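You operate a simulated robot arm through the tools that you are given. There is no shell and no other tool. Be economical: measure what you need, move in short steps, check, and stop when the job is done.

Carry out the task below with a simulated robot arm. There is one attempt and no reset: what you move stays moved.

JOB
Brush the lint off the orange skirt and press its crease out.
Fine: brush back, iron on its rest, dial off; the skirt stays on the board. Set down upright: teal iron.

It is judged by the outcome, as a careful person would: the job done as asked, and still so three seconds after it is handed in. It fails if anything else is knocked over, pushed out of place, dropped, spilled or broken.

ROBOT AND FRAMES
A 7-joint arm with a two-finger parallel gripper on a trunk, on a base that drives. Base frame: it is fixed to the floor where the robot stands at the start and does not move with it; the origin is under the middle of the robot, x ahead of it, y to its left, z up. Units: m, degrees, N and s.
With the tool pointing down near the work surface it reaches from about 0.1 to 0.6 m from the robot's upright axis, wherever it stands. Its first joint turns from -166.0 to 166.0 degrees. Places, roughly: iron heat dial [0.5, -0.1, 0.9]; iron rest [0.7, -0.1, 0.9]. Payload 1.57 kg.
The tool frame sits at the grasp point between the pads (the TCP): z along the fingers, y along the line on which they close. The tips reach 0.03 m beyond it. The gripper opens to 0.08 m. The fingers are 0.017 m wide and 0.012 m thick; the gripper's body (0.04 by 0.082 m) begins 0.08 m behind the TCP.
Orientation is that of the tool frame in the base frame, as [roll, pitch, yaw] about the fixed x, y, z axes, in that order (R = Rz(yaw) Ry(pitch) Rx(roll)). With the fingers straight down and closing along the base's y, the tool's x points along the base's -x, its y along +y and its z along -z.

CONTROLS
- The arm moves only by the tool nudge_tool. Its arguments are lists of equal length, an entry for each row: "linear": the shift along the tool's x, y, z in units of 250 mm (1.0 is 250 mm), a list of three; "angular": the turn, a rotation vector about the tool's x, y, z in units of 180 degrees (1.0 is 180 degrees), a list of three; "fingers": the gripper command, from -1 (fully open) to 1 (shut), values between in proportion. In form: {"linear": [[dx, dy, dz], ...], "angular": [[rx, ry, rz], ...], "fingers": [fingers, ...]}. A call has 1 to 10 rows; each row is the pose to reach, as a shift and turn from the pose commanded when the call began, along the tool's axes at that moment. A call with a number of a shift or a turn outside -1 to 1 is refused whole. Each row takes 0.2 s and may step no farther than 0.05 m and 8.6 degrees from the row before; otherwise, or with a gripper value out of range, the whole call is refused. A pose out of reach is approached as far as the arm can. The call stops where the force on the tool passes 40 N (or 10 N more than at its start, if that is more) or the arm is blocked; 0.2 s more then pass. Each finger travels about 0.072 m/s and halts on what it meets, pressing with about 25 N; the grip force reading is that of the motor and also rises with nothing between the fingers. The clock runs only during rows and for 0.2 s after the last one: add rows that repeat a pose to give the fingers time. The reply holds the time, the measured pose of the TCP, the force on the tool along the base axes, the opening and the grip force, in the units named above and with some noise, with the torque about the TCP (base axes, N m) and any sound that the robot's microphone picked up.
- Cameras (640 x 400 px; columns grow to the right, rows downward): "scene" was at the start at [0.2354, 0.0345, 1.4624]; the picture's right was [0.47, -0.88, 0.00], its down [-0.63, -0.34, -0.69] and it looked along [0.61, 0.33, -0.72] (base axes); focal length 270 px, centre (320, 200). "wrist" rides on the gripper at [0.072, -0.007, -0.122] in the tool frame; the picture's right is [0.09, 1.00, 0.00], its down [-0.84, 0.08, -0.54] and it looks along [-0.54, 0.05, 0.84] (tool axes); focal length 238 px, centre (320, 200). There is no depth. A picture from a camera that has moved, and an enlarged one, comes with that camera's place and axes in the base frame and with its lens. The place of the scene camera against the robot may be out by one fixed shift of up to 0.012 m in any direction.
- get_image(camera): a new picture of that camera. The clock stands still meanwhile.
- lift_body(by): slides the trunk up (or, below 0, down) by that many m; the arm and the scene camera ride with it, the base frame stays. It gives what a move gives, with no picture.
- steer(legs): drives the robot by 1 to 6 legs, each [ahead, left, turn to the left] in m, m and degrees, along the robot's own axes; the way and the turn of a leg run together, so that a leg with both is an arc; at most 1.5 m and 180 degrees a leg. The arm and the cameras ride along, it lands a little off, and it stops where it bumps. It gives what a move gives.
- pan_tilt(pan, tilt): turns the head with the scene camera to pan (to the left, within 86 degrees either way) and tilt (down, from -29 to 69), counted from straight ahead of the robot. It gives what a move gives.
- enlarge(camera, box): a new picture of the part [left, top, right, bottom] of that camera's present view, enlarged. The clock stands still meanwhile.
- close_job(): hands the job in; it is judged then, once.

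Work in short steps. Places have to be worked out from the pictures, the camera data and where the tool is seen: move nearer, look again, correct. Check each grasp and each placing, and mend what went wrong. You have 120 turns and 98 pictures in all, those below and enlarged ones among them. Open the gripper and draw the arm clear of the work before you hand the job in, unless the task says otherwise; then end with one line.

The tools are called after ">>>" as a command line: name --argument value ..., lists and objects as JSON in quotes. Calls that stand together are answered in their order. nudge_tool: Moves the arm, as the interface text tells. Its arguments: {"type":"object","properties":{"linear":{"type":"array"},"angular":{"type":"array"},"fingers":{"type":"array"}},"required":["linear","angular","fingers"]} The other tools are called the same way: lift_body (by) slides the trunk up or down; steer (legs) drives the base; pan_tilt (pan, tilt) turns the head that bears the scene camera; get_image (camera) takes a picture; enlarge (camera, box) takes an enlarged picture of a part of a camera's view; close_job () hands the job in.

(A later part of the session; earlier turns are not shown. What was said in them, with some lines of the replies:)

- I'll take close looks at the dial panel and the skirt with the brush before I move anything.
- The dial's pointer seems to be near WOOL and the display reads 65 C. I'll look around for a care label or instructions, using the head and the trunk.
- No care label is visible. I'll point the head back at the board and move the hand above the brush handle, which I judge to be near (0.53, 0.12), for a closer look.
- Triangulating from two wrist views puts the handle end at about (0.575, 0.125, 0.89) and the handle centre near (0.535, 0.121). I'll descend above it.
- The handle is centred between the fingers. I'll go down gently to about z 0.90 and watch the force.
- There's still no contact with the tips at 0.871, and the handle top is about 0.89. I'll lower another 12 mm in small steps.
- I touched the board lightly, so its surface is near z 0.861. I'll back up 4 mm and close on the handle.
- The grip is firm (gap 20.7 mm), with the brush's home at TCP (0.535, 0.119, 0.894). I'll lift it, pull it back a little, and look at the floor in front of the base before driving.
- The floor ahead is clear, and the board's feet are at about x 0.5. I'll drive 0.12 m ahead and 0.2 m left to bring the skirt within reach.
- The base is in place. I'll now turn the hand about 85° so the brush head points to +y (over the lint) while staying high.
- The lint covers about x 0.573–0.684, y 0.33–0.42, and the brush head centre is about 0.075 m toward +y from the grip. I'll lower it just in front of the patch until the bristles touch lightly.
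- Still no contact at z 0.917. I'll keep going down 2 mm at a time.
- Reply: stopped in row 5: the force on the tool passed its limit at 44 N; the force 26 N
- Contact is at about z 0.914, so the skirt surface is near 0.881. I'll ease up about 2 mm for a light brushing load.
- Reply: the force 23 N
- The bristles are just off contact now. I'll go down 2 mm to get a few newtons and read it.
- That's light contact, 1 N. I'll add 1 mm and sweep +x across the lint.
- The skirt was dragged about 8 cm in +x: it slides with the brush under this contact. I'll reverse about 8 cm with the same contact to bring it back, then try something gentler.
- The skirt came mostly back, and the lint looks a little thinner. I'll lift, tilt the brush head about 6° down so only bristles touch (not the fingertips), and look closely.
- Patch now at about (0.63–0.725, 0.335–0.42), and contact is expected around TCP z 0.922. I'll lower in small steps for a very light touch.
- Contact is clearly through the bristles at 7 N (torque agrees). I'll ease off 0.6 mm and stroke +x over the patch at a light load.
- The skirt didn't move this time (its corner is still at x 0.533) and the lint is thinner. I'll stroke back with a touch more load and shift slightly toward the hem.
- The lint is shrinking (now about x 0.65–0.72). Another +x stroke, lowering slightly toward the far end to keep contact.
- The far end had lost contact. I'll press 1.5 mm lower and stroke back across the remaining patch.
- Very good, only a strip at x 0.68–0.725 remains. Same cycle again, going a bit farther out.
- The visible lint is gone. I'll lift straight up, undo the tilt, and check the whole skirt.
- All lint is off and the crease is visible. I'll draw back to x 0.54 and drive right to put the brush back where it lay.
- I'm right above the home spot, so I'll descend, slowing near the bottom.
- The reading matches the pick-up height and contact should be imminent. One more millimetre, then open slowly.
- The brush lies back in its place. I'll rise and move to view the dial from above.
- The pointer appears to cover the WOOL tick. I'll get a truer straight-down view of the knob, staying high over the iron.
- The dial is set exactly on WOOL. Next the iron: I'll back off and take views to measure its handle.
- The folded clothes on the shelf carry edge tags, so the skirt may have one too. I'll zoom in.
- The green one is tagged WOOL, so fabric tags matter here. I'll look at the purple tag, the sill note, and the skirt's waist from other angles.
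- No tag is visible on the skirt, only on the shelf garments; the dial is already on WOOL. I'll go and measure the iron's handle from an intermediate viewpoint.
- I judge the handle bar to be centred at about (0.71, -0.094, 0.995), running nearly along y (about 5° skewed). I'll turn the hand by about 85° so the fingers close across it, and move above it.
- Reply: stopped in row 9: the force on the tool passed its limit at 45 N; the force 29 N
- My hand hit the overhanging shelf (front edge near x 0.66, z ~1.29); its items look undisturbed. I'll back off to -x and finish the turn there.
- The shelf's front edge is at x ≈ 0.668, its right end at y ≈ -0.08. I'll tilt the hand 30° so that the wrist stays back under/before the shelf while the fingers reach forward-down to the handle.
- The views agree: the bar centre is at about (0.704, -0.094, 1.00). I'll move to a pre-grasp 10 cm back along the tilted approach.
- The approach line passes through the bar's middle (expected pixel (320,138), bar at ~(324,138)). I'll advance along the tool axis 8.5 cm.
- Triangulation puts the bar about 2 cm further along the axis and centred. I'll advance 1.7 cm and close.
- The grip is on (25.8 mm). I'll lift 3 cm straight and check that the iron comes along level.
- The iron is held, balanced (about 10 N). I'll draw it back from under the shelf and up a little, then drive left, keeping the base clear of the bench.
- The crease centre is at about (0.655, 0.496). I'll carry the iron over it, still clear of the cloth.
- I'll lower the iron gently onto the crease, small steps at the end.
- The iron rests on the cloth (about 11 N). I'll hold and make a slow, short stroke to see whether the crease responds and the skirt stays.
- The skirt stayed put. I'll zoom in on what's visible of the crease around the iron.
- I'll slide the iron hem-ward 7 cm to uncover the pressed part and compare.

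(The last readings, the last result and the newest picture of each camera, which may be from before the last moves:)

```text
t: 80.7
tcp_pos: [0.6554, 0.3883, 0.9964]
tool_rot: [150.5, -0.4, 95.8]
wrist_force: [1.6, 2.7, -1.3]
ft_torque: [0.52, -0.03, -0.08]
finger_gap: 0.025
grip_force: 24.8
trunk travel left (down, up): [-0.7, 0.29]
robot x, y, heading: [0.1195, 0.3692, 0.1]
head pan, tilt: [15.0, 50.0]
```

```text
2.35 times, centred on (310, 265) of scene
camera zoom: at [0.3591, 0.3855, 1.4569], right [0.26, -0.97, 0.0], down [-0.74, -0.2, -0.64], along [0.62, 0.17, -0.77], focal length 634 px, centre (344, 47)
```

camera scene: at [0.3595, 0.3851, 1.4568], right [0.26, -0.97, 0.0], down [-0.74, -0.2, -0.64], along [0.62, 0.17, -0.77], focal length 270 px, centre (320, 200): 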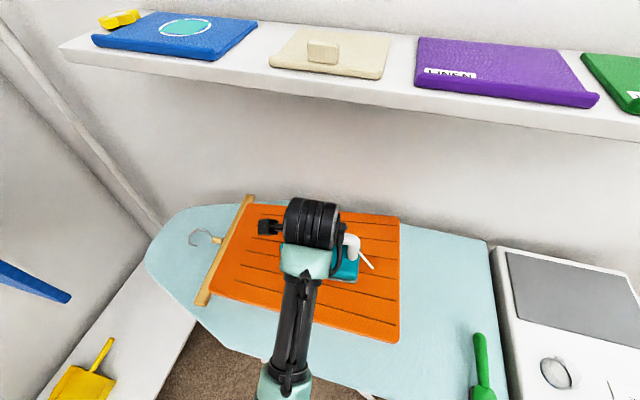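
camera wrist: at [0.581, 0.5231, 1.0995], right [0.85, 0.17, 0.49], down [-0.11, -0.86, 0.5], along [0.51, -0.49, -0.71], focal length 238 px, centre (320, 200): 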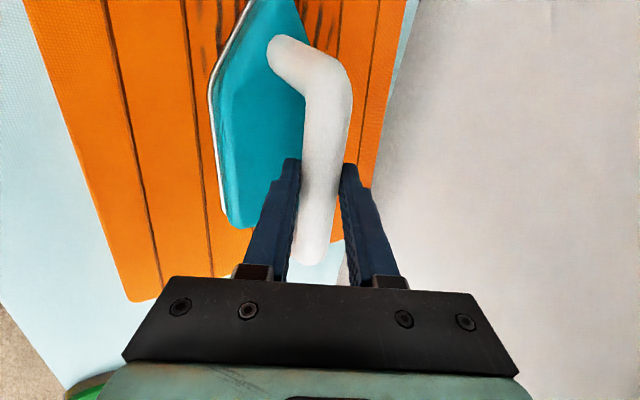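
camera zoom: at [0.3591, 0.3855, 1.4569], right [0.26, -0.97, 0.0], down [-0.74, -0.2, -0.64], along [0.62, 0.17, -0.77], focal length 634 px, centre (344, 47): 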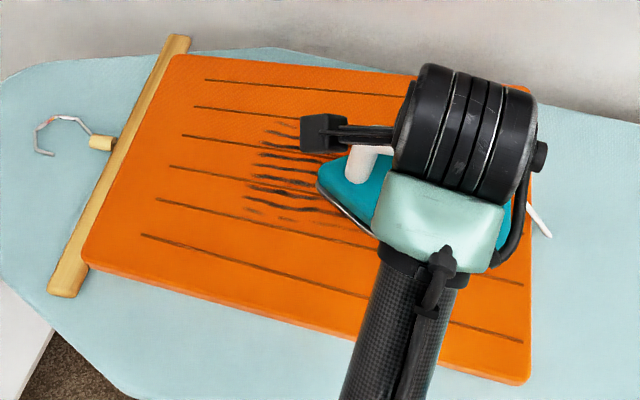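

The crease still shows. I'll do a slower forward and backward stroke over it with more weight before judging the heat.

>>> nudge_tool --linear '[[0, -0.004, 0.007], [0.06, 0.001, 0.011], [0.12, 0.006, 0.013], [0.18, 0.01, 0.016], [0.24, 0.015, 0.019], [0.3, 0.02, 0.021], [0.36, 0.025, 0.024], [0.42, 0.03, 0.027], [0.48, 0.035, 0.029], [0.52, 0.038, 0.031]]' --angular '[[0, 0, 0], [0, 0, 0], [0, 0, 0], [0, 0, 0], [0, 0, 0], [0, 0, 0], [0, 0, 0], [0, 0, 0], [0, 0, 0], [0, 0, 0]]' --fingers '[1, 1, 1, 1, 1, 1, 1, 1, 1, 1]'

>>> nudge_tool --linear '[[-0.06, -0.005, -0.003], [-0.12, -0.01, -0.006], [-0.18, -0.015, -0.008], [-0.24, -0.02, -0.011], [-0.3, -0.025, -0.014], [-0.36, -0.03, -0.017], [-0.42, -0.035, -0.02], [-0.48, -0.04, -0.022], [-0.52, -0.043, -0.024]]' --angular '[[0, 0, 0], [0, 0, 0], [0, 0, 0], [0, 0, 0], [0, 0, 0], [0, 0, 0], [0, 0, 0], [0, 0, 0], [0, 0, 0]]' --fingers '[1, 1, 1, 1, 1, 1, 1, 1, 1]'

>>> enlarge --camera "scene" --box '[200, 180, 420, 350]'

```text
t: 82.9
tcp_pos: [0.6521, 0.5205, 0.9952]
tool_rot: [150.5, -0.5, 95.6]
wrist_force: [-2.5, -7.3, 15.9]
ft_torque: [0.13, -0.05, 0.24]
finger_gap: 0.0245
grip_force: 24.3
trunk travel left (down, up): [-0.7, 0.29]
robot x, y, heading: [0.1234, 0.3671, 0.3]
head pan, tilt: [15.0, 50.0]
```

```text
t: 84.9
tcp_pos: [0.6537, 0.3908, 0.9963]
tool_rot: [150.5, -0.4, 95.6]
wrist_force: [-0.7, 6.9, 8.8]
ft_torque: [0.1, 0.04, -0.21]
finger_gap: 0.0245
grip_force: 25.1
trunk travel left (down, up): [-0.7, 0.29]
robot x, y, heading: [0.1178, 0.3698, 0.5]
head pan, tilt: [15.0, 50.0]
```

```text
2.35 times, centred on (310, 265) of scene
camera zoom: at [0.3578, 0.3861, 1.4572], right [0.26, -0.97, 0.0], down [-0.74, -0.2, -0.64], along [0.62, 0.17, -0.77], focal length 634 px, centre (344, 47)
```

zoom: 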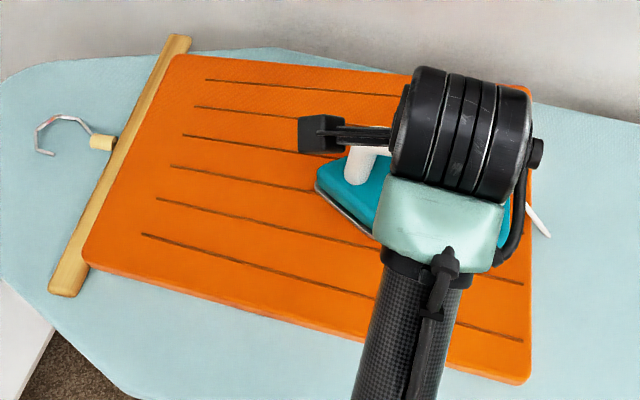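

The crease has come out. I'll lift the iron off straight away and check the area underneath.

>>> nudge_tool --linear '[[0, 0.04, -0.07], [0, 0.09, -0.16], [0.02, 0.0, -0.3], [0.03, -0.1, -0.36], [-0.08, -0.16, -0.38], [-0.2, -0.17, -0.39]]' --angular '[[0, 0, 0], [0, 0, 0], [0, 0, 0], [0, 0, 0], [0, 0, 0], [0, 0, 0]]' --fingers '[1, 1, 1, 1, 1, 1]'

>>> enlarge --camera "scene" --box '[200, 180, 460, 370]'

>>> get_image --camera "wrist"

```text
t: 86.3
tcp_pos: [0.5751, 0.3318, 1.0588]
tool_rot: [150.6, -0.6, 95.7]
wrist_force: [0.1, 0.6, -10.1]
ft_torque: [-0.03, 0.03, -0.04]
finger_gap: 0.0244
grip_force: 24.8
trunk travel left (down, up): [-0.7, 0.29]
robot x, y, heading: [0.1242, 0.3684, 0.2]
head pan, tilt: [15.0, 50.0]
```

```text
2.11 times, centred on (330, 275) of scene
camera zoom: at [0.3599, 0.3848, 1.4567], right [0.26, -0.97, 0.0], down [-0.74, -0.2, -0.64], along [0.62, 0.17, -0.77], focal length 568 px, centre (299, 42)
```

zoom: 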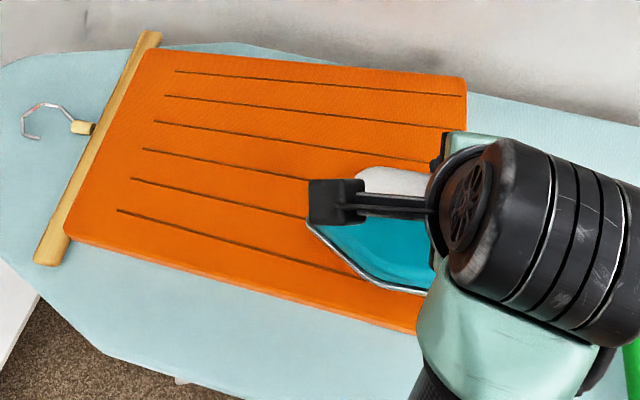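

```text
29 pictures are left
camera wrist: at [0.5036, 0.3957, 1.1614], right [0.85, 0.17, 0.49], down [-0.11, -0.86, 0.5], along [0.51, -0.49, -0.71], focal length 238 px, centre (320, 200)
```

wrist: 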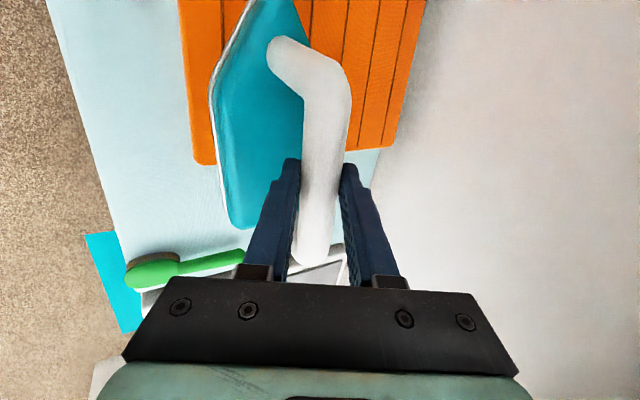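

Lint and crease are both gone and the cloth isn't scorched. I'll drive back right to return the iron to its rest.

>>> steer --legs '[[0, -0.376, 0]]'

```text
t: 88.7
tcp_pos: [0.5766, -0.0446, 1.0589]
tool_rot: [150.6, -0.5, 95.4]
wrist_force: [-0.5, 0.6, -9.9]
ft_torque: [-0.08, 0.04, 0.0]
finger_gap: 0.0246
grip_force: 24.9
trunk travel left (down, up): [-0.7, 0.29]
robot x, y, heading: [0.1246, -0.011, -0.2]
head pan, tilt: [15.0, 50.0]
```

I'll move the iron over its rest at (0.706, -0.0945), 3 cm above the seat.

>>> nudge_tool --linear '[[-0.06, 0.09, 0.08], [-0.12, 0.18, 0.16], [-0.19, 0.28, 0.25], [-0.248, 0.373, 0.346], [-0.248, 0.373, 0.346]]' --angular '[[0, 0, 0], [0, 0, 0], [0, 0, 0], [0, 0, 0], [0, 0, 0]]' --fingers '[1, 1, 1, 1, 1]'

>>> get_image --camera "wrist"

```text
t: 89.9
tcp_pos: [0.7069, -0.0924, 1.0286]
tool_rot: [150.6, -0.3, 95.5]
wrist_force: [-0.2, -0.3, -9.6]
ft_torque: [0.01, 0.04, 0.03]
finger_gap: 0.0245
grip_force: 25.0
trunk travel left (down, up): [-0.7, 0.29]
robot x, y, heading: [0.1218, -0.0087, -0.1]
head pan, tilt: [15.0, 50.0]
```

```text
28 pictures are left
camera wrist: at [0.6343, -0.0293, 1.131], right [0.86, 0.17, 0.49], down [-0.12, -0.86, 0.5], along [0.5, -0.49, -0.71], focal length 238 px, centre (320, 200)
```

wrist: 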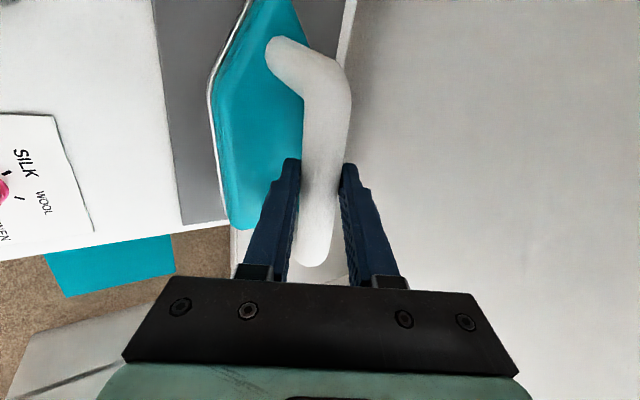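

The view matches that right after pick-up. I'll lower onto the rest.

>>> nudge_tool --linear '[[0, -0.016, 0.028], [0, -0.032, 0.056], [0, -0.043, 0.076], [0, -0.049, 0.086], [0, -0.054, 0.095], [0, -0.059, 0.103]]' --angular '[[0, 0, 0], [0, 0, 0], [0, 0, 0], [0, 0, 0], [0, 0, 0], [0, 0, 0]]' --fingers '[1, 1, 1, 1, 1, 1]'

```text
t: 91.3
tcp_pos: [0.7063, -0.0946, 1.0011]
tool_rot: [150.4, -0.6, 95.6]
wrist_force: [-0.9, 1.4, -2.0]
ft_torque: [0.4, 0.19, 0.08]
finger_gap: 0.0245
grip_force: 24.9
trunk travel left (down, up): [-0.7, 0.29]
robot x, y, heading: [0.1231, -0.0113, 0.1]
head pan, tilt: [15.0, 50.0]
```

Contact: about 8 of 10 N is carried by the rest. I'll lower 1 mm more and open the fingers slowly.

>>> nudge_tool --linear '[[0, -0.002, 0.004], [0, -0.002, 0.004], [0, -0.002, 0.004], [0, -0.002, 0.004], [0, -0.002, 0.004], [0, -0.002, 0.004], [0, -0.002, 0.004]]' --angular '[[0, 0, 0], [0, 0, 0], [0, 0, 0], [0, 0, 0], [0, 0, 0], [0, 0, 0], [0, 0, 0]]' --fingers '[1, 0.38, 0.3, 0.1, -0.1, -0.3, -0.4]'

>>> get_image --camera "wrist"

```text
t: 92.9
tcp_pos: [0.7042, -0.0951, 0.9974]
tool_rot: [150.7, -0.5, 95.6]
wrist_force: [0.2, -0.1, 0.4]
ft_torque: [-0.03, 0.01, 0.02]
finger_gap: 0.0558
grip_force: 0.0
trunk travel left (down, up): [-0.7, 0.29]
robot x, y, heading: [0.116, -0.0042, -0.1]
head pan, tilt: [15.0, 50.0]
```

```text
27 pictures are left
camera wrist: at [0.6325, -0.0309, 1.1005], right [0.86, 0.17, 0.49], down [-0.12, -0.86, 0.5], along [0.51, -0.49, -0.71], focal length 238 px, centre (320, 200)
```

wrist: 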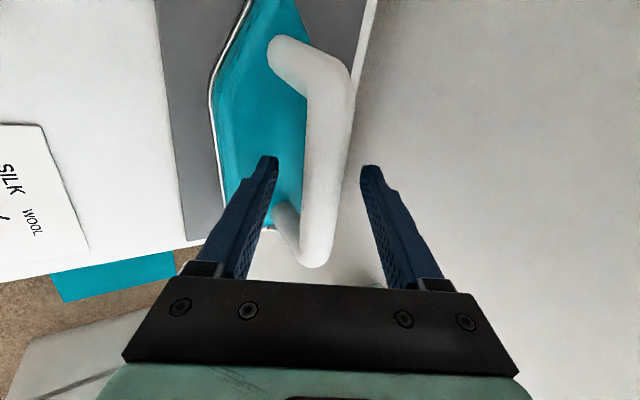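

Released; the iron sits upright on its rest. I'll withdraw along the tool axis, then back away.

>>> nudge_tool --linear '[[0, 0.0, -0.1], [0, 0, -0.22], [0, 0, -0.36], [0.01, -0.12, -0.44], [0.025, -0.25, -0.5], [0.045, -0.4, -0.56]]' --angular '[[0, 0, 0], [0, 0, 0], [0, 0, 0], [0, 0, 0], [0, 0, 0], [0, 0, 0]]' --fingers '[-0.4, -0.4, -0.4, -0.4, -0.4, -0.4]'

>>> pan_tilt --pan -5 --tilt 55

>>> get_image --camera "wrist"

```text
t: 94.3
tcp_pos: [0.5493, -0.0893, 1.0717]
tool_rot: [150.5, -0.6, 96.5]
wrist_force: [-1.5, -5.7, -0.8]
ft_torque: [0.52, -0.23, 0.26]
finger_gap: 0.056
grip_force: 0.0
trunk travel left (down, up): [-0.7, 0.29]
robot x, y, heading: [0.1192, -0.0097, 0.0]
head pan, tilt: [15.0, 50.0]
```

```text
t: 95.1
tcp_pos: [0.5515, -0.0888, 1.072]
tool_rot: [150.3, -0.6, 96.9]
wrist_force: [0.7, -1.0, 0.5]
ft_torque: [0.02, 0.0, -0.02]
finger_gap: 0.0562
grip_force: 0.0
trunk travel left (down, up): [-0.7, 0.29]
robot x, y, heading: [0.119, -0.0059, 0.2]
head pan, tilt: [-5.0, 55.0]
```

```text
26 pictures are left
camera wrist: at [0.4766, -0.0272, 1.1749], right [0.85, 0.19, 0.49], down [-0.1, -0.86, 0.5], along [0.52, -0.47, -0.71], focal length 238 px, centre (320, 200)
```

wrist: 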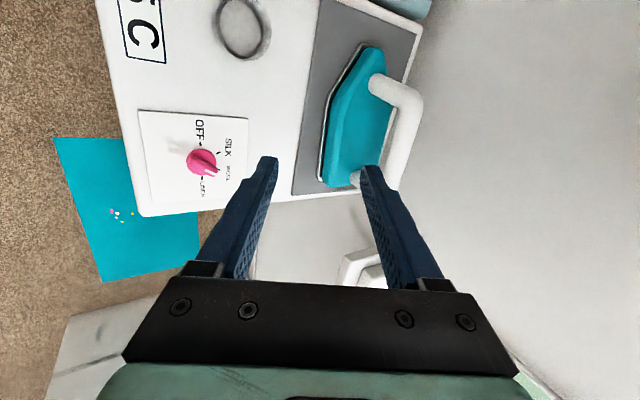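

The iron stands fine on its rest. Now the dial: I'll straighten the hand, moving back over the panel.

>>> nudge_tool --linear '[[0.019, -0.173, -0.098], [0.019, -0.173, -0.098], [0.019, -0.173, -0.098], [0.019, -0.173, -0.098], [0.019, -0.173, -0.098]]' --angular '[[0, 0, 0], [0.042, 0, 0], [0.084, 0, 0], [0.126, 0, 0], [0.164, 0, 0]]' --fingers '[-0.4, -0.4, -0.4, -0.4, -0.4]'

>>> nudge_tool --linear '[[0, 0, 0], [0, 0, 0], [0, 0, 0], [0, 0, 0], [0, 0, 0], [0, 0, 0], [0, 0, 0]]' --angular '[[0, 0, -0.042], [0, 0, -0.084], [0, 0, -0.126], [0, 0, -0.168], [0, 0, -0.21], [0, 0, -0.252], [0, 0, -0.295]]' --fingers '[-1, -1, -1, -1, -1, -1, -1]'

>>> get_image --camera "wrist"

>>> get_image --camera "scene"

```text
t: 96.3
tcp_pos: [0.4977, -0.0986, 1.0703]
tool_rot: [-179.7, -0.4, 95.6]
wrist_force: [0.0, -0.7, -0.5]
ft_torque: [-0.04, 0.01, 0.05]
finger_gap: 0.0562
grip_force: 0.1
trunk travel left (down, up): [-0.7, 0.29]
robot x, y, heading: [0.1212, -0.008, 0.2]
head pan, tilt: [-5.0, 55.0]
```

```text
t: 97.9
tcp_pos: [0.5002, -0.0987, 1.0715]
tool_rot: [179.8, -0.3, 148.8]
wrist_force: [-0.3, 0.6, -0.2]
ft_torque: [-0.01, 0.02, 0.01]
finger_gap: 0.0798
grip_force: 0.0
trunk travel left (down, up): [-0.7, 0.29]
robot x, y, heading: [0.1208, -0.0084, 0.2]
head pan, tilt: [-5.0, 55.0]
```

```text
25 pictures are left
camera wrist: at [0.4344, -0.0688, 1.1924], right [0.44, 0.9, 0.01], down [0.76, -0.37, 0.54], along [0.48, -0.23, -0.84], focal length 238 px, centre (320, 200)
```

wrist: 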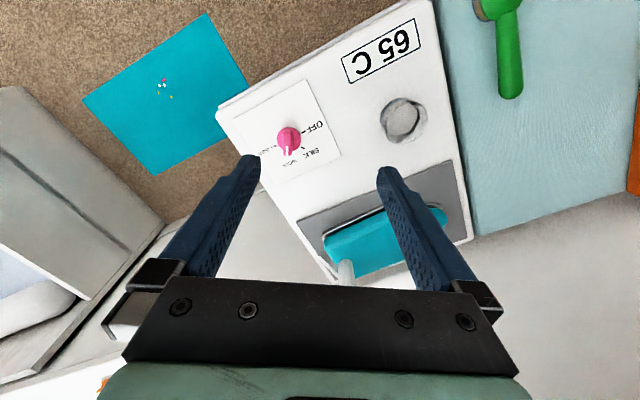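

```text
24 pictures are left
camera scene: at [0.3571, -0.018, 1.4504], right [-0.09, -1.0, 0.0], down [-0.82, 0.07, -0.57], along [0.57, -0.05, -0.82], focal length 270 px, centre (320, 200)
```

scene: 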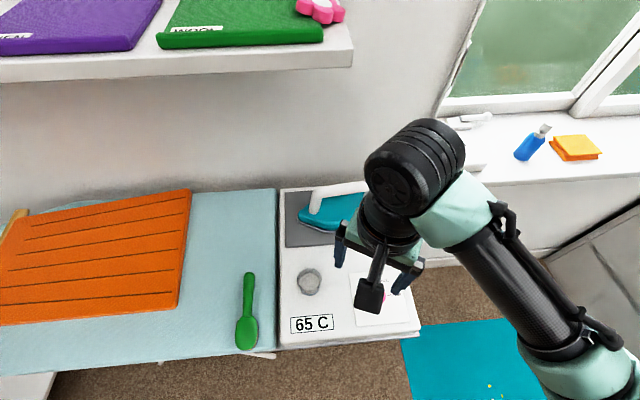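

All is in place. The knob is at about (0.505, -0.146), so I'll move above it and look.

>>> nudge_tool --linear '[[-0.06, -0.08, 0.05], [-0.114, -0.151, 0.15], [-0.114, -0.151, 0.27], [-0.114, -0.151, 0.38]]' --angular '[[0, 0, 0], [0, 0, 0], [0, 0, 0], [0, 0, 0]]' --fingers '[-1, -1, -1, -1]'

>>> get_image --camera "wrist"

```text
t: 98.9
tcp_pos: [0.5022, -0.1454, 0.9748]
tool_rot: [179.8, -0.4, 148.7]
wrist_force: [0.4, 0.4, -0.5]
ft_torque: [-0.01, 0.0, 0.01]
finger_gap: 0.0797
grip_force: 0.0
trunk travel left (down, up): [-0.7, 0.29]
robot x, y, heading: [0.1206, -0.0087, 0.0]
head pan, tilt: [-5.0, 55.0]
```

```text
23 pictures are left
camera wrist: at [0.4374, -0.1146, 1.0972], right [0.44, 0.9, 0.0], down [0.76, -0.37, 0.54], along [0.48, -0.23, -0.84], focal length 238 px, centre (320, 200)
```

wrist: 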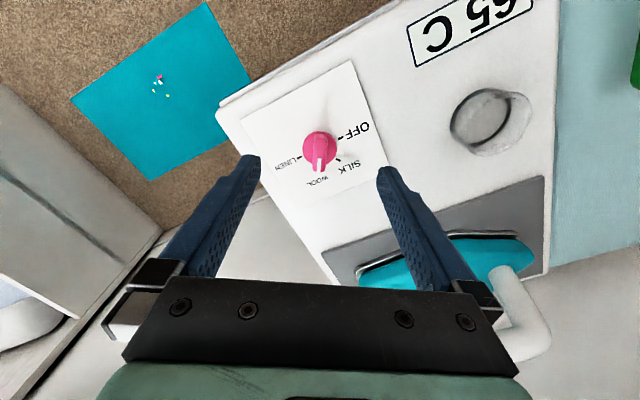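

The knob is on the tool axis and its pointer is aligned with the fingers. Descending carefully.

>>> nudge_tool --linear '[[0, 0, 0.08], [0, 0, 0.15], [0, 0, 0.2]]' --angular '[[0, 0, 0], [0, 0, 0], [0, 0, 0]]' --fingers '[-0.6, -0.6, -0.6]'

>>> get_image --camera "wrist"

```text
t: 99.7
tcp_pos: [0.5029, -0.1446, 0.9259]
tool_rot: [179.7, -0.4, 148.6]
wrist_force: [-0.2, -0.5, -0.1]
ft_torque: [-0.02, -0.02, 0.02]
finger_gap: 0.0641
grip_force: 0.1
trunk travel left (down, up): [-0.7, 0.29]
robot x, y, heading: [0.1227, -0.0096, -0.1]
head pan, tilt: [-5.0, 55.0]
```

```text
22 pictures are left
camera wrist: at [0.4376, -0.1142, 1.0473], right [0.44, 0.9, 0.01], down [0.76, -0.37, 0.54], along [0.48, -0.23, -0.84], focal length 238 px, centre (320, 200)
```

wrist: 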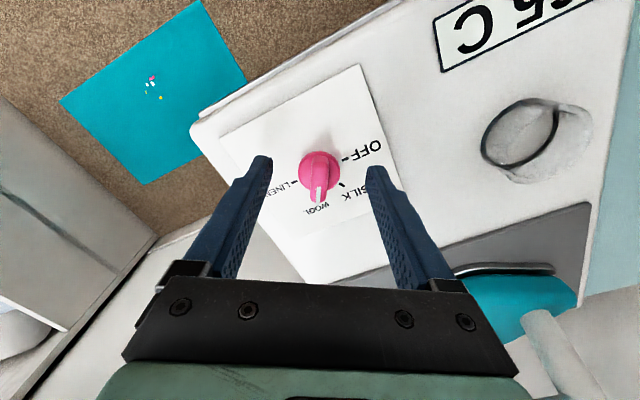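

The knob is centred on the axis with its top near z 0.90. Down another centimetre, then close.

>>> nudge_tool --linear '[[0, 0, 0.01], [0, 0, 0.02], [0, 0, 0.03], [0, 0, 0.04]]' --angular '[[0, 0, 0], [0, 0, 0], [0, 0, 0], [0, 0, 0]]' --fingers '[-0.6, -0.6, -0.6, -0.6]'

>>> nudge_tool --linear '[[0, 0, 0], [0, 0, 0], [0, 0, 0], [0, 0, 0], [0, 0, 0]]' --angular '[[0, 0, 0], [0, 0, 0], [0, 0, 0], [0, 0, 0], [0, 0, 0]]' --fingers '[0.2, 1, 1, 1, 1]'

>>> get_image --camera "wrist"

```text
t: 100.7
tcp_pos: [0.5038, -0.1444, 0.9157]
tool_rot: [179.7, -0.4, 148.7]
wrist_force: [-0.3, 0.3, 0.4]
ft_torque: [-0.01, -0.02, -0.01]
finger_gap: 0.0638
grip_force: 0.1
trunk travel left (down, up): [-0.7, 0.29]
robot x, y, heading: [0.1227, -0.0077, 0.2]
head pan, tilt: [-5.0, 55.0]
```

```text
t: 101.9
tcp_pos: [0.5041, -0.146, 0.9167]
tool_rot: [179.7, -0.4, 148.5]
wrist_force: [-3.1, -1.2, -1.5]
ft_torque: [0.0, 0.06, 0.0]
finger_gap: 0.0318
grip_force: 40.3
trunk travel left (down, up): [-0.7, 0.29]
robot x, y, heading: [0.1223, -0.0066, -0.3]
head pan, tilt: [-5.0, 55.0]
```

```text
21 pictures are left
camera wrist: at [0.4385, -0.1147, 1.0371], right [0.44, 0.9, 0.01], down [0.76, -0.37, 0.54], along [0.48, -0.23, -0.84], focal length 238 px, centre (320, 200)
```

wrist: 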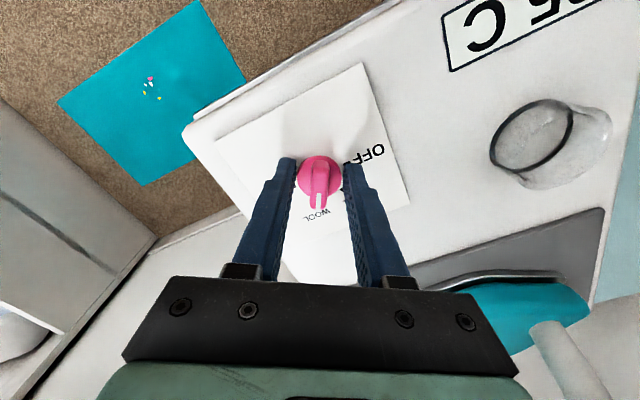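

The knob is gripped (32 mm). I'll turn it counter-clockwise (seen from above) toward OFF, 80° first.

>>> nudge_tool --linear '[[0, 0, 0], [0, 0, 0], [0, 0, 0], [0, 0, 0], [0, 0, 0], [0, 0, 0], [0, 0, 0], [0, 0, 0], [0, 0, 0], [0, 0, 0]]' --angular '[[0, 0, -0.0445], [0, 0, -0.089], [0, 0, -0.1335], [0, 0, -0.178], [0, 0, -0.2225], [0, 0, -0.267], [0, 0, -0.3115], [0, 0, -0.356], [0, 0, -0.4], [0, 0, -0.4445]]' --fingers '[1, 1, 1, 1, 1, 1, 1, 1, 1, 1]'

>>> get_image --camera "wrist"

```text
t: 104.2
tcp_pos: [0.5054, -0.1533, 0.9163]
tool_rot: [-179.6, -0.4, -133.7]
wrist_force: [2.2, -10.2, -14.8]
ft_torque: [0.15, -0.73, -0.05]
finger_gap: 0.0319
grip_force: 40.9
trunk travel left (down, up): [-0.7, 0.29]
robot x, y, heading: [0.1212, -0.0103, -0.0]
head pan, tilt: [-5.0, 55.0]
stopped in row 10: the force on the tool passed its limit at 40 N (the readings are from after the stop); the commanded pose is now the measured one
```

```text
20 pictures are left
camera wrist: at [0.4592, -0.2087, 1.0373], right [-0.78, 0.62, -0.01], down [0.52, 0.66, 0.54], along [0.34, 0.42, -0.84], focal length 238 px, centre (320, 200)
```

wrist: 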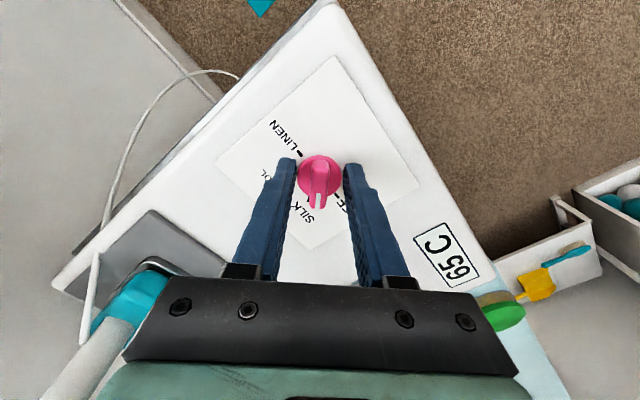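

Turned about 78°, with the pointer now between SILK and OFF, then side force built up. I'll release, rise, turn the hand back, and re-grip for the rest.

>>> nudge_tool --linear '[[0, 0, 0], [0, 0, 0], [0, 0, 0], [0, 0, -0.06], [0, 0, -0.14]]' --angular '[[0, 0, 0], [0, 0, 0], [0, 0, 0], [0, 0, 0], [0, 0, 0]]' --fingers '[-0.6, -0.6, -0.6, -0.6, -0.6]'

>>> nudge_tool --linear '[[0, 0, 0], [0, 0, 0], [0, 0, 0], [0, 0, 0], [0, 0, 0], [0, 0, 0], [0, 0, 0], [0, 0, 0], [0, 0, 0], [0, 0, 0]]' --angular '[[0, 0, 0.047], [0, 0, 0.094], [0, 0, 0.141], [0, 0, 0.188], [0, 0, 0.235], [0, 0, 0.282], [0, 0, 0.329], [0, 0, 0.376], [0, 0, 0.423], [0, 0, 0.432]]' --fingers '[-0.6, -0.6, -0.6, -0.6, -0.6, -0.6, -0.6, -0.6, -0.6, -0.6]'

>>> get_image --camera "wrist"

```text
t: 105.4
tcp_pos: [0.5038, -0.1503, 0.9507]
tool_rot: [-179.8, -0.4, -133.3]
wrist_force: [-0.4, 0.6, 0.0]
ft_torque: [0.02, 0.03, -0.01]
finger_gap: 0.064
grip_force: 0.1
trunk travel left (down, up): [-0.7, 0.29]
robot x, y, heading: [0.1205, -0.0091, 0.1]
head pan, tilt: [-5.0, 55.0]
```

```text
t: 107.6
tcp_pos: [0.5044, -0.1494, 0.9512]
tool_rot: [-179.8, 0.2, 148.8]
wrist_force: [0.0, -0.2, -0.2]
ft_torque: [0.04, 0.01, -0.03]
finger_gap: 0.064
grip_force: 0.0
trunk travel left (down, up): [-0.7, 0.29]
robot x, y, heading: [0.1205, -0.0068, -0.0]
head pan, tilt: [-5.0, 55.0]
```

```text
19 pictures are left
camera wrist: at [0.4384, -0.1179, 1.0724], right [0.44, 0.9, -0.01], down [0.76, -0.36, 0.55], along [0.49, -0.24, -0.84], focal length 238 px, centre (320, 200)
```

wrist: 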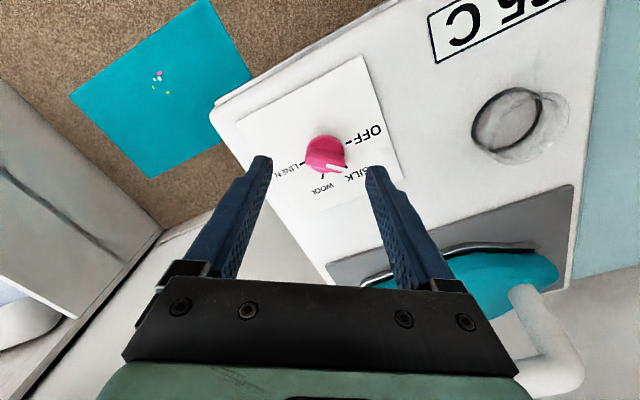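

The knob is now around SILK (it slipped a little). I'll re-centre by +5 mm in y, pre-turn 18° the other way for range, and re-grip.

>>> nudge_tool --linear '[[0.005, 0.009, 0], [0.01, 0.017, 0], [0.01, 0.017, 0.05], [0.01, 0.017, 0.1], [0.01, 0.017, 0.125], [0.01, 0.017, 0.145]]' --angular '[[0, 0, 0.034], [0, 0, 0.067], [0, 0, 0.1], [0, 0, 0.1], [0, 0, 0.1], [0, 0, 0.1]]' --fingers '[-0.6, -0.6, -0.6, -0.6, -0.6, -0.6]'

>>> nudge_tool --linear '[[0, 0, 0], [0, 0, 0], [0, 0, 0], [0, 0, 0], [0, 0, 0]]' --angular '[[0, 0, 0], [0, 0, 0], [0, 0, 0], [0, 0, 0], [0, 0, 0]]' --fingers '[0.2, 1, 1, 1, 1]'

>>> get_image --camera "wrist"

```text
t: 109.0
tcp_pos: [0.5042, -0.147, 0.9138]
tool_rot: [-179.8, 0.3, 131.1]
wrist_force: [0.7, 0.7, 0.1]
ft_torque: [0.02, 0.0, -0.01]
finger_gap: 0.064
grip_force: 0.0
trunk travel left (down, up): [-0.7, 0.29]
robot x, y, heading: [0.1197, -0.0088, -0.1]
head pan, tilt: [-5.0, 55.0]
```

```text
t: 110.2
tcp_pos: [0.5055, -0.144, 0.9144]
tool_rot: [-179.9, 0.3, 131.2]
wrist_force: [10.8, 10.7, 0.5]
ft_torque: [0.64, -1.01, 0.09]
finger_gap: 0.0331
grip_force: 40.5
trunk travel left (down, up): [-0.7, 0.29]
robot x, y, heading: [0.118, -0.0104, -0.1]
head pan, tilt: [-5.0, 55.0]
```

```text
18 pictures are left
camera wrist: at [0.4521, -0.0939, 1.0351], right [0.69, 0.72, 0.0], down [0.61, -0.58, 0.55], along [0.39, -0.38, -0.84], focal length 238 px, centre (320, 200)
```

wrist: 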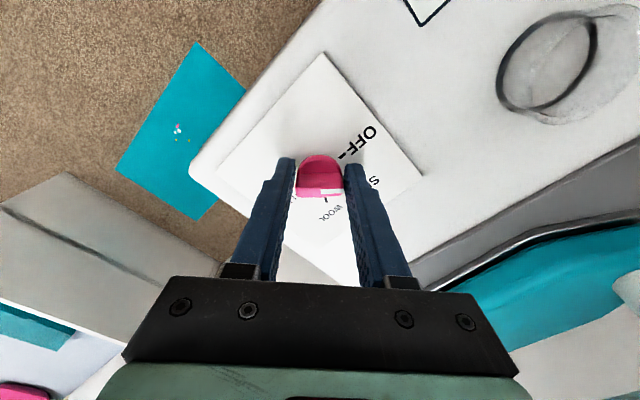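

The pointer reads about 46° now, so OFF needs another ~44° turn. I'll relieve the side load by 3 mm and turn the rest.

>>> nudge_tool --linear '[[0, 0.012, 0], [0, 0.012, 0], [0, 0.012, 0], [0, 0.012, 0], [0, 0.012, 0], [0, 0.012, 0], [0, 0.012, 0], [0, 0.012, 0]]' --angular '[[0, 0, 0], [0, 0, -0.042], [0, 0, -0.084], [0, 0, -0.126], [0, 0, -0.168], [0, 0, -0.21], [0, 0, -0.248], [0, 0, -0.248]]' --fingers '[1, 1, 1, 1, 1, 1, 1, 1]'

>>> get_image --camera "wrist"

```text
t: 112.0
tcp_pos: [0.5038, -0.147, 0.9154]
tool_rot: [-179.5, -0.3, 175.3]
wrist_force: [-17.2, -17.3, -22.9]
ft_torque: [-0.04, 0.11, -0.36]
finger_gap: 0.033
grip_force: 40.9
trunk travel left (down, up): [-0.7, 0.29]
robot x, y, heading: [0.1245, -0.0074, 0.1]
head pan, tilt: [-5.0, 55.0]
```

```text
17 pictures are left
camera wrist: at [0.4319, -0.1479, 1.0364], right [-0.01, 1.0, -0.01], down [0.84, 0.01, 0.54], along [0.54, 0.0, -0.84], focal length 238 px, centre (320, 200)
```

wrist: 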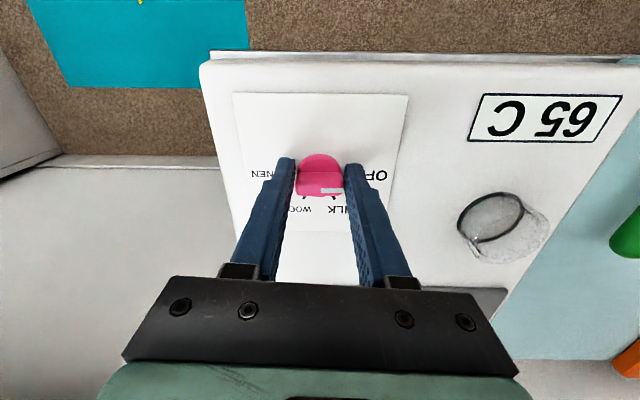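

The pointer now aims at OFF. I'll release, rise and verify.

>>> nudge_tool --linear '[[0, 0, 0], [0, 0, 0], [0, 0, 0], [0, 0, -0.06], [0, 0, -0.2], [0, 0, -0.36], [0, 0, -0.5]]' --angular '[[0, 0, 0], [0, 0, 0], [0, 0, 0], [0, 0, 0], [0, 0, 0], [0, 0, 0], [0, 0, 0]]' --fingers '[-0.6, -0.6, -0.6, -0.6, -0.6, -0.6, -0.6]'

>>> enlarge --camera "wrist" --box '[220, 60, 480, 240]'

```text
t: 113.6
tcp_pos: [0.5064, -0.1424, 1.0418]
tool_rot: [-179.6, 0.1, 175.6]
wrist_force: [-0.8, -0.5, 1.1]
ft_torque: [0.06, 0.0, 0.0]
finger_gap: 0.064
grip_force: 0.0
trunk travel left (down, up): [-0.7, 0.29]
robot x, y, heading: [0.1223, -0.0059, -0.0]
head pan, tilt: [-5.0, 55.0]
```

```text
2.22 times, centred on (350, 150) of wrist
camera zoom: at [0.4336, -0.143, 1.162], right [-0.01, 1.0, -0.01], down [0.84, 0.02, 0.54], along [0.54, 0.0, -0.84], focal length 530 px, centre (253, 311)
```

zoom: 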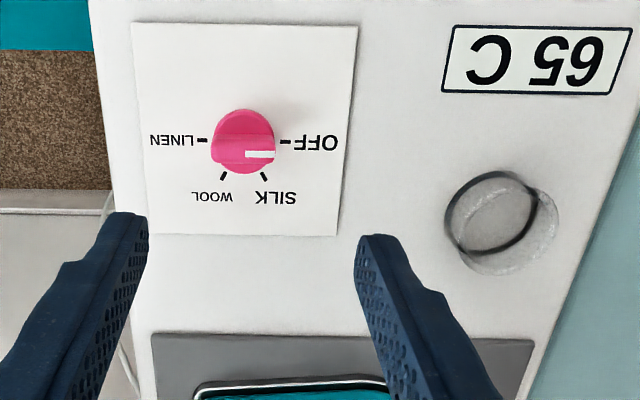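

It's near OFF; I'll zoom tighter to measure the remaining angle.

>>> enlarge --camera "wrist" --box '[285, 95, 365, 145]'

```text
8.00 times, centred on (325, 120) of wrist
camera zoom: at [0.4336, -0.143, 1.162], right [-0.01, 1.0, -0.01], down [0.84, 0.02, 0.54], along [0.54, 0.0, -0.84], focal length 1907 px, centre (280, 840)
```

zoom: 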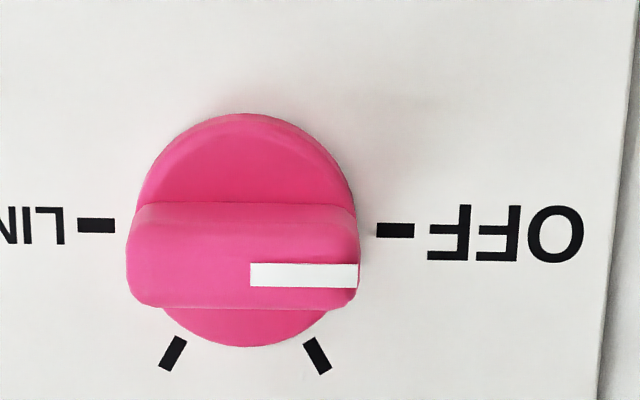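

The pointer is aligned with the OFF mark. I'll draw the arm clear and do a final check of everything.

>>> nudge_tool --linear '[[0.1, 0, -0.15], [0.2, 0, -0.3], [0.3, 0, -0.4], [0.4, 0, -0.45]]' --angular '[[0, 0, 0], [0, 0, 0], [0, 0, 0], [0, 0, 0]]' --fingers '[-1, -1, -1, -1]'

>>> pan_tilt --pan 15 --tilt 45

>>> get_image --camera "scene"

>>> get_image --camera "wrist"

```text
t: 114.6
tcp_pos: [0.4056, -0.134, 1.1536]
tool_rot: [-179.7, 0.1, 175.5]
wrist_force: [-0.3, -0.5, -0.6]
ft_torque: [0.02, -0.02, -0.01]
finger_gap: 0.0799
grip_force: 0.3
trunk travel left (down, up): [-0.7, 0.29]
robot x, y, heading: [0.125, -0.0135, -0.1]
head pan, tilt: [-5.0, 55.0]
```

```text
t: 115.4
tcp_pos: [0.4071, -0.1335, 1.1523]
tool_rot: [-179.6, 0.1, 175.6]
wrist_force: [0.3, 0.1, 0.6]
ft_torque: [0.0, -0.02, -0.02]
finger_gap: 0.08
grip_force: 0.0
trunk travel left (down, up): [-0.7, 0.29]
robot x, y, heading: [0.1206, -0.0099, 0.1]
head pan, tilt: [15.0, 45.0]
```

```text
14 pictures are left
camera scene: at [0.3638, 0.0089, 1.4638], right [0.26, -0.97, 0.0], down [-0.68, -0.18, -0.71], along [0.68, 0.18, -0.71], focal length 270 px, centre (320, 200)
```

scene: 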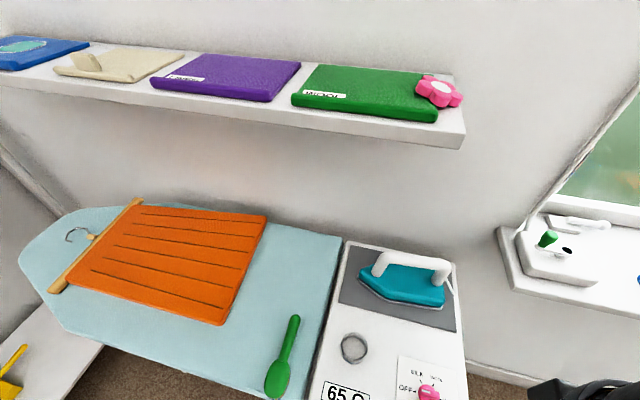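

```text
13 pictures are left
camera wrist: at [0.3343, -0.1353, 1.2734], right [-0.02, 1.0, -0.01], down [0.84, 0.02, 0.54], along [0.54, 0.0, -0.84], focal length 238 px, centre (320, 200)
```

wrist: 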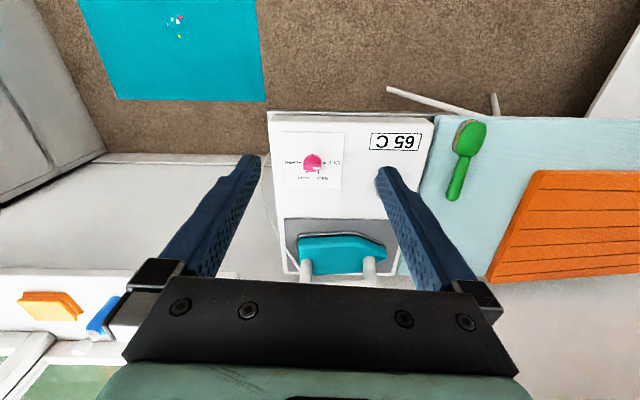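

Skirt clean and flat, iron on its rest, dial off. One last close look at the brush's lie.

>>> enlarge --camera "scene" --box '[230, 290, 360, 400]'

```text
3.64 times, centred on (295, 345) of scene
camera zoom: at [0.3638, 0.0089, 1.4638], right [0.26, -0.97, 0.0], down [-0.68, -0.18, -0.71], along [0.68, 0.18, -0.71], focal length 980 px, centre (411, -327)
```

zoom: 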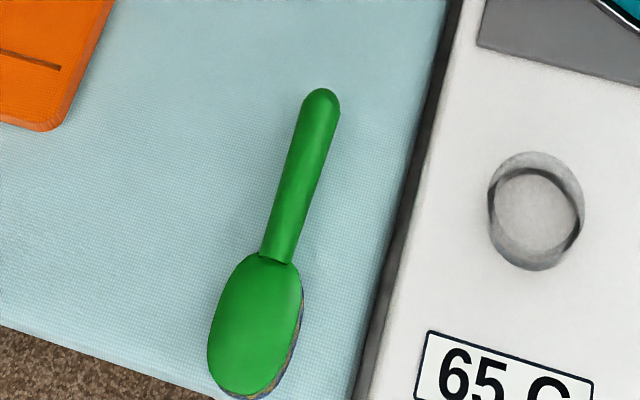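

The brush lies stable, bristles down, where it was. Everything is in its end state, so I'm handing in.

>>> close_job

```text
The job is handed in.
```

The orange skirt is free of lint, its crease is pressed out, and it is still on the board, though it slid about 5 cm toward the back edge during brushing. The brush is back where it lay, the teal iron stands upright on its rest, and the dial points to OFF. The hand bumped the wall shelf once, but nothing on it moved.
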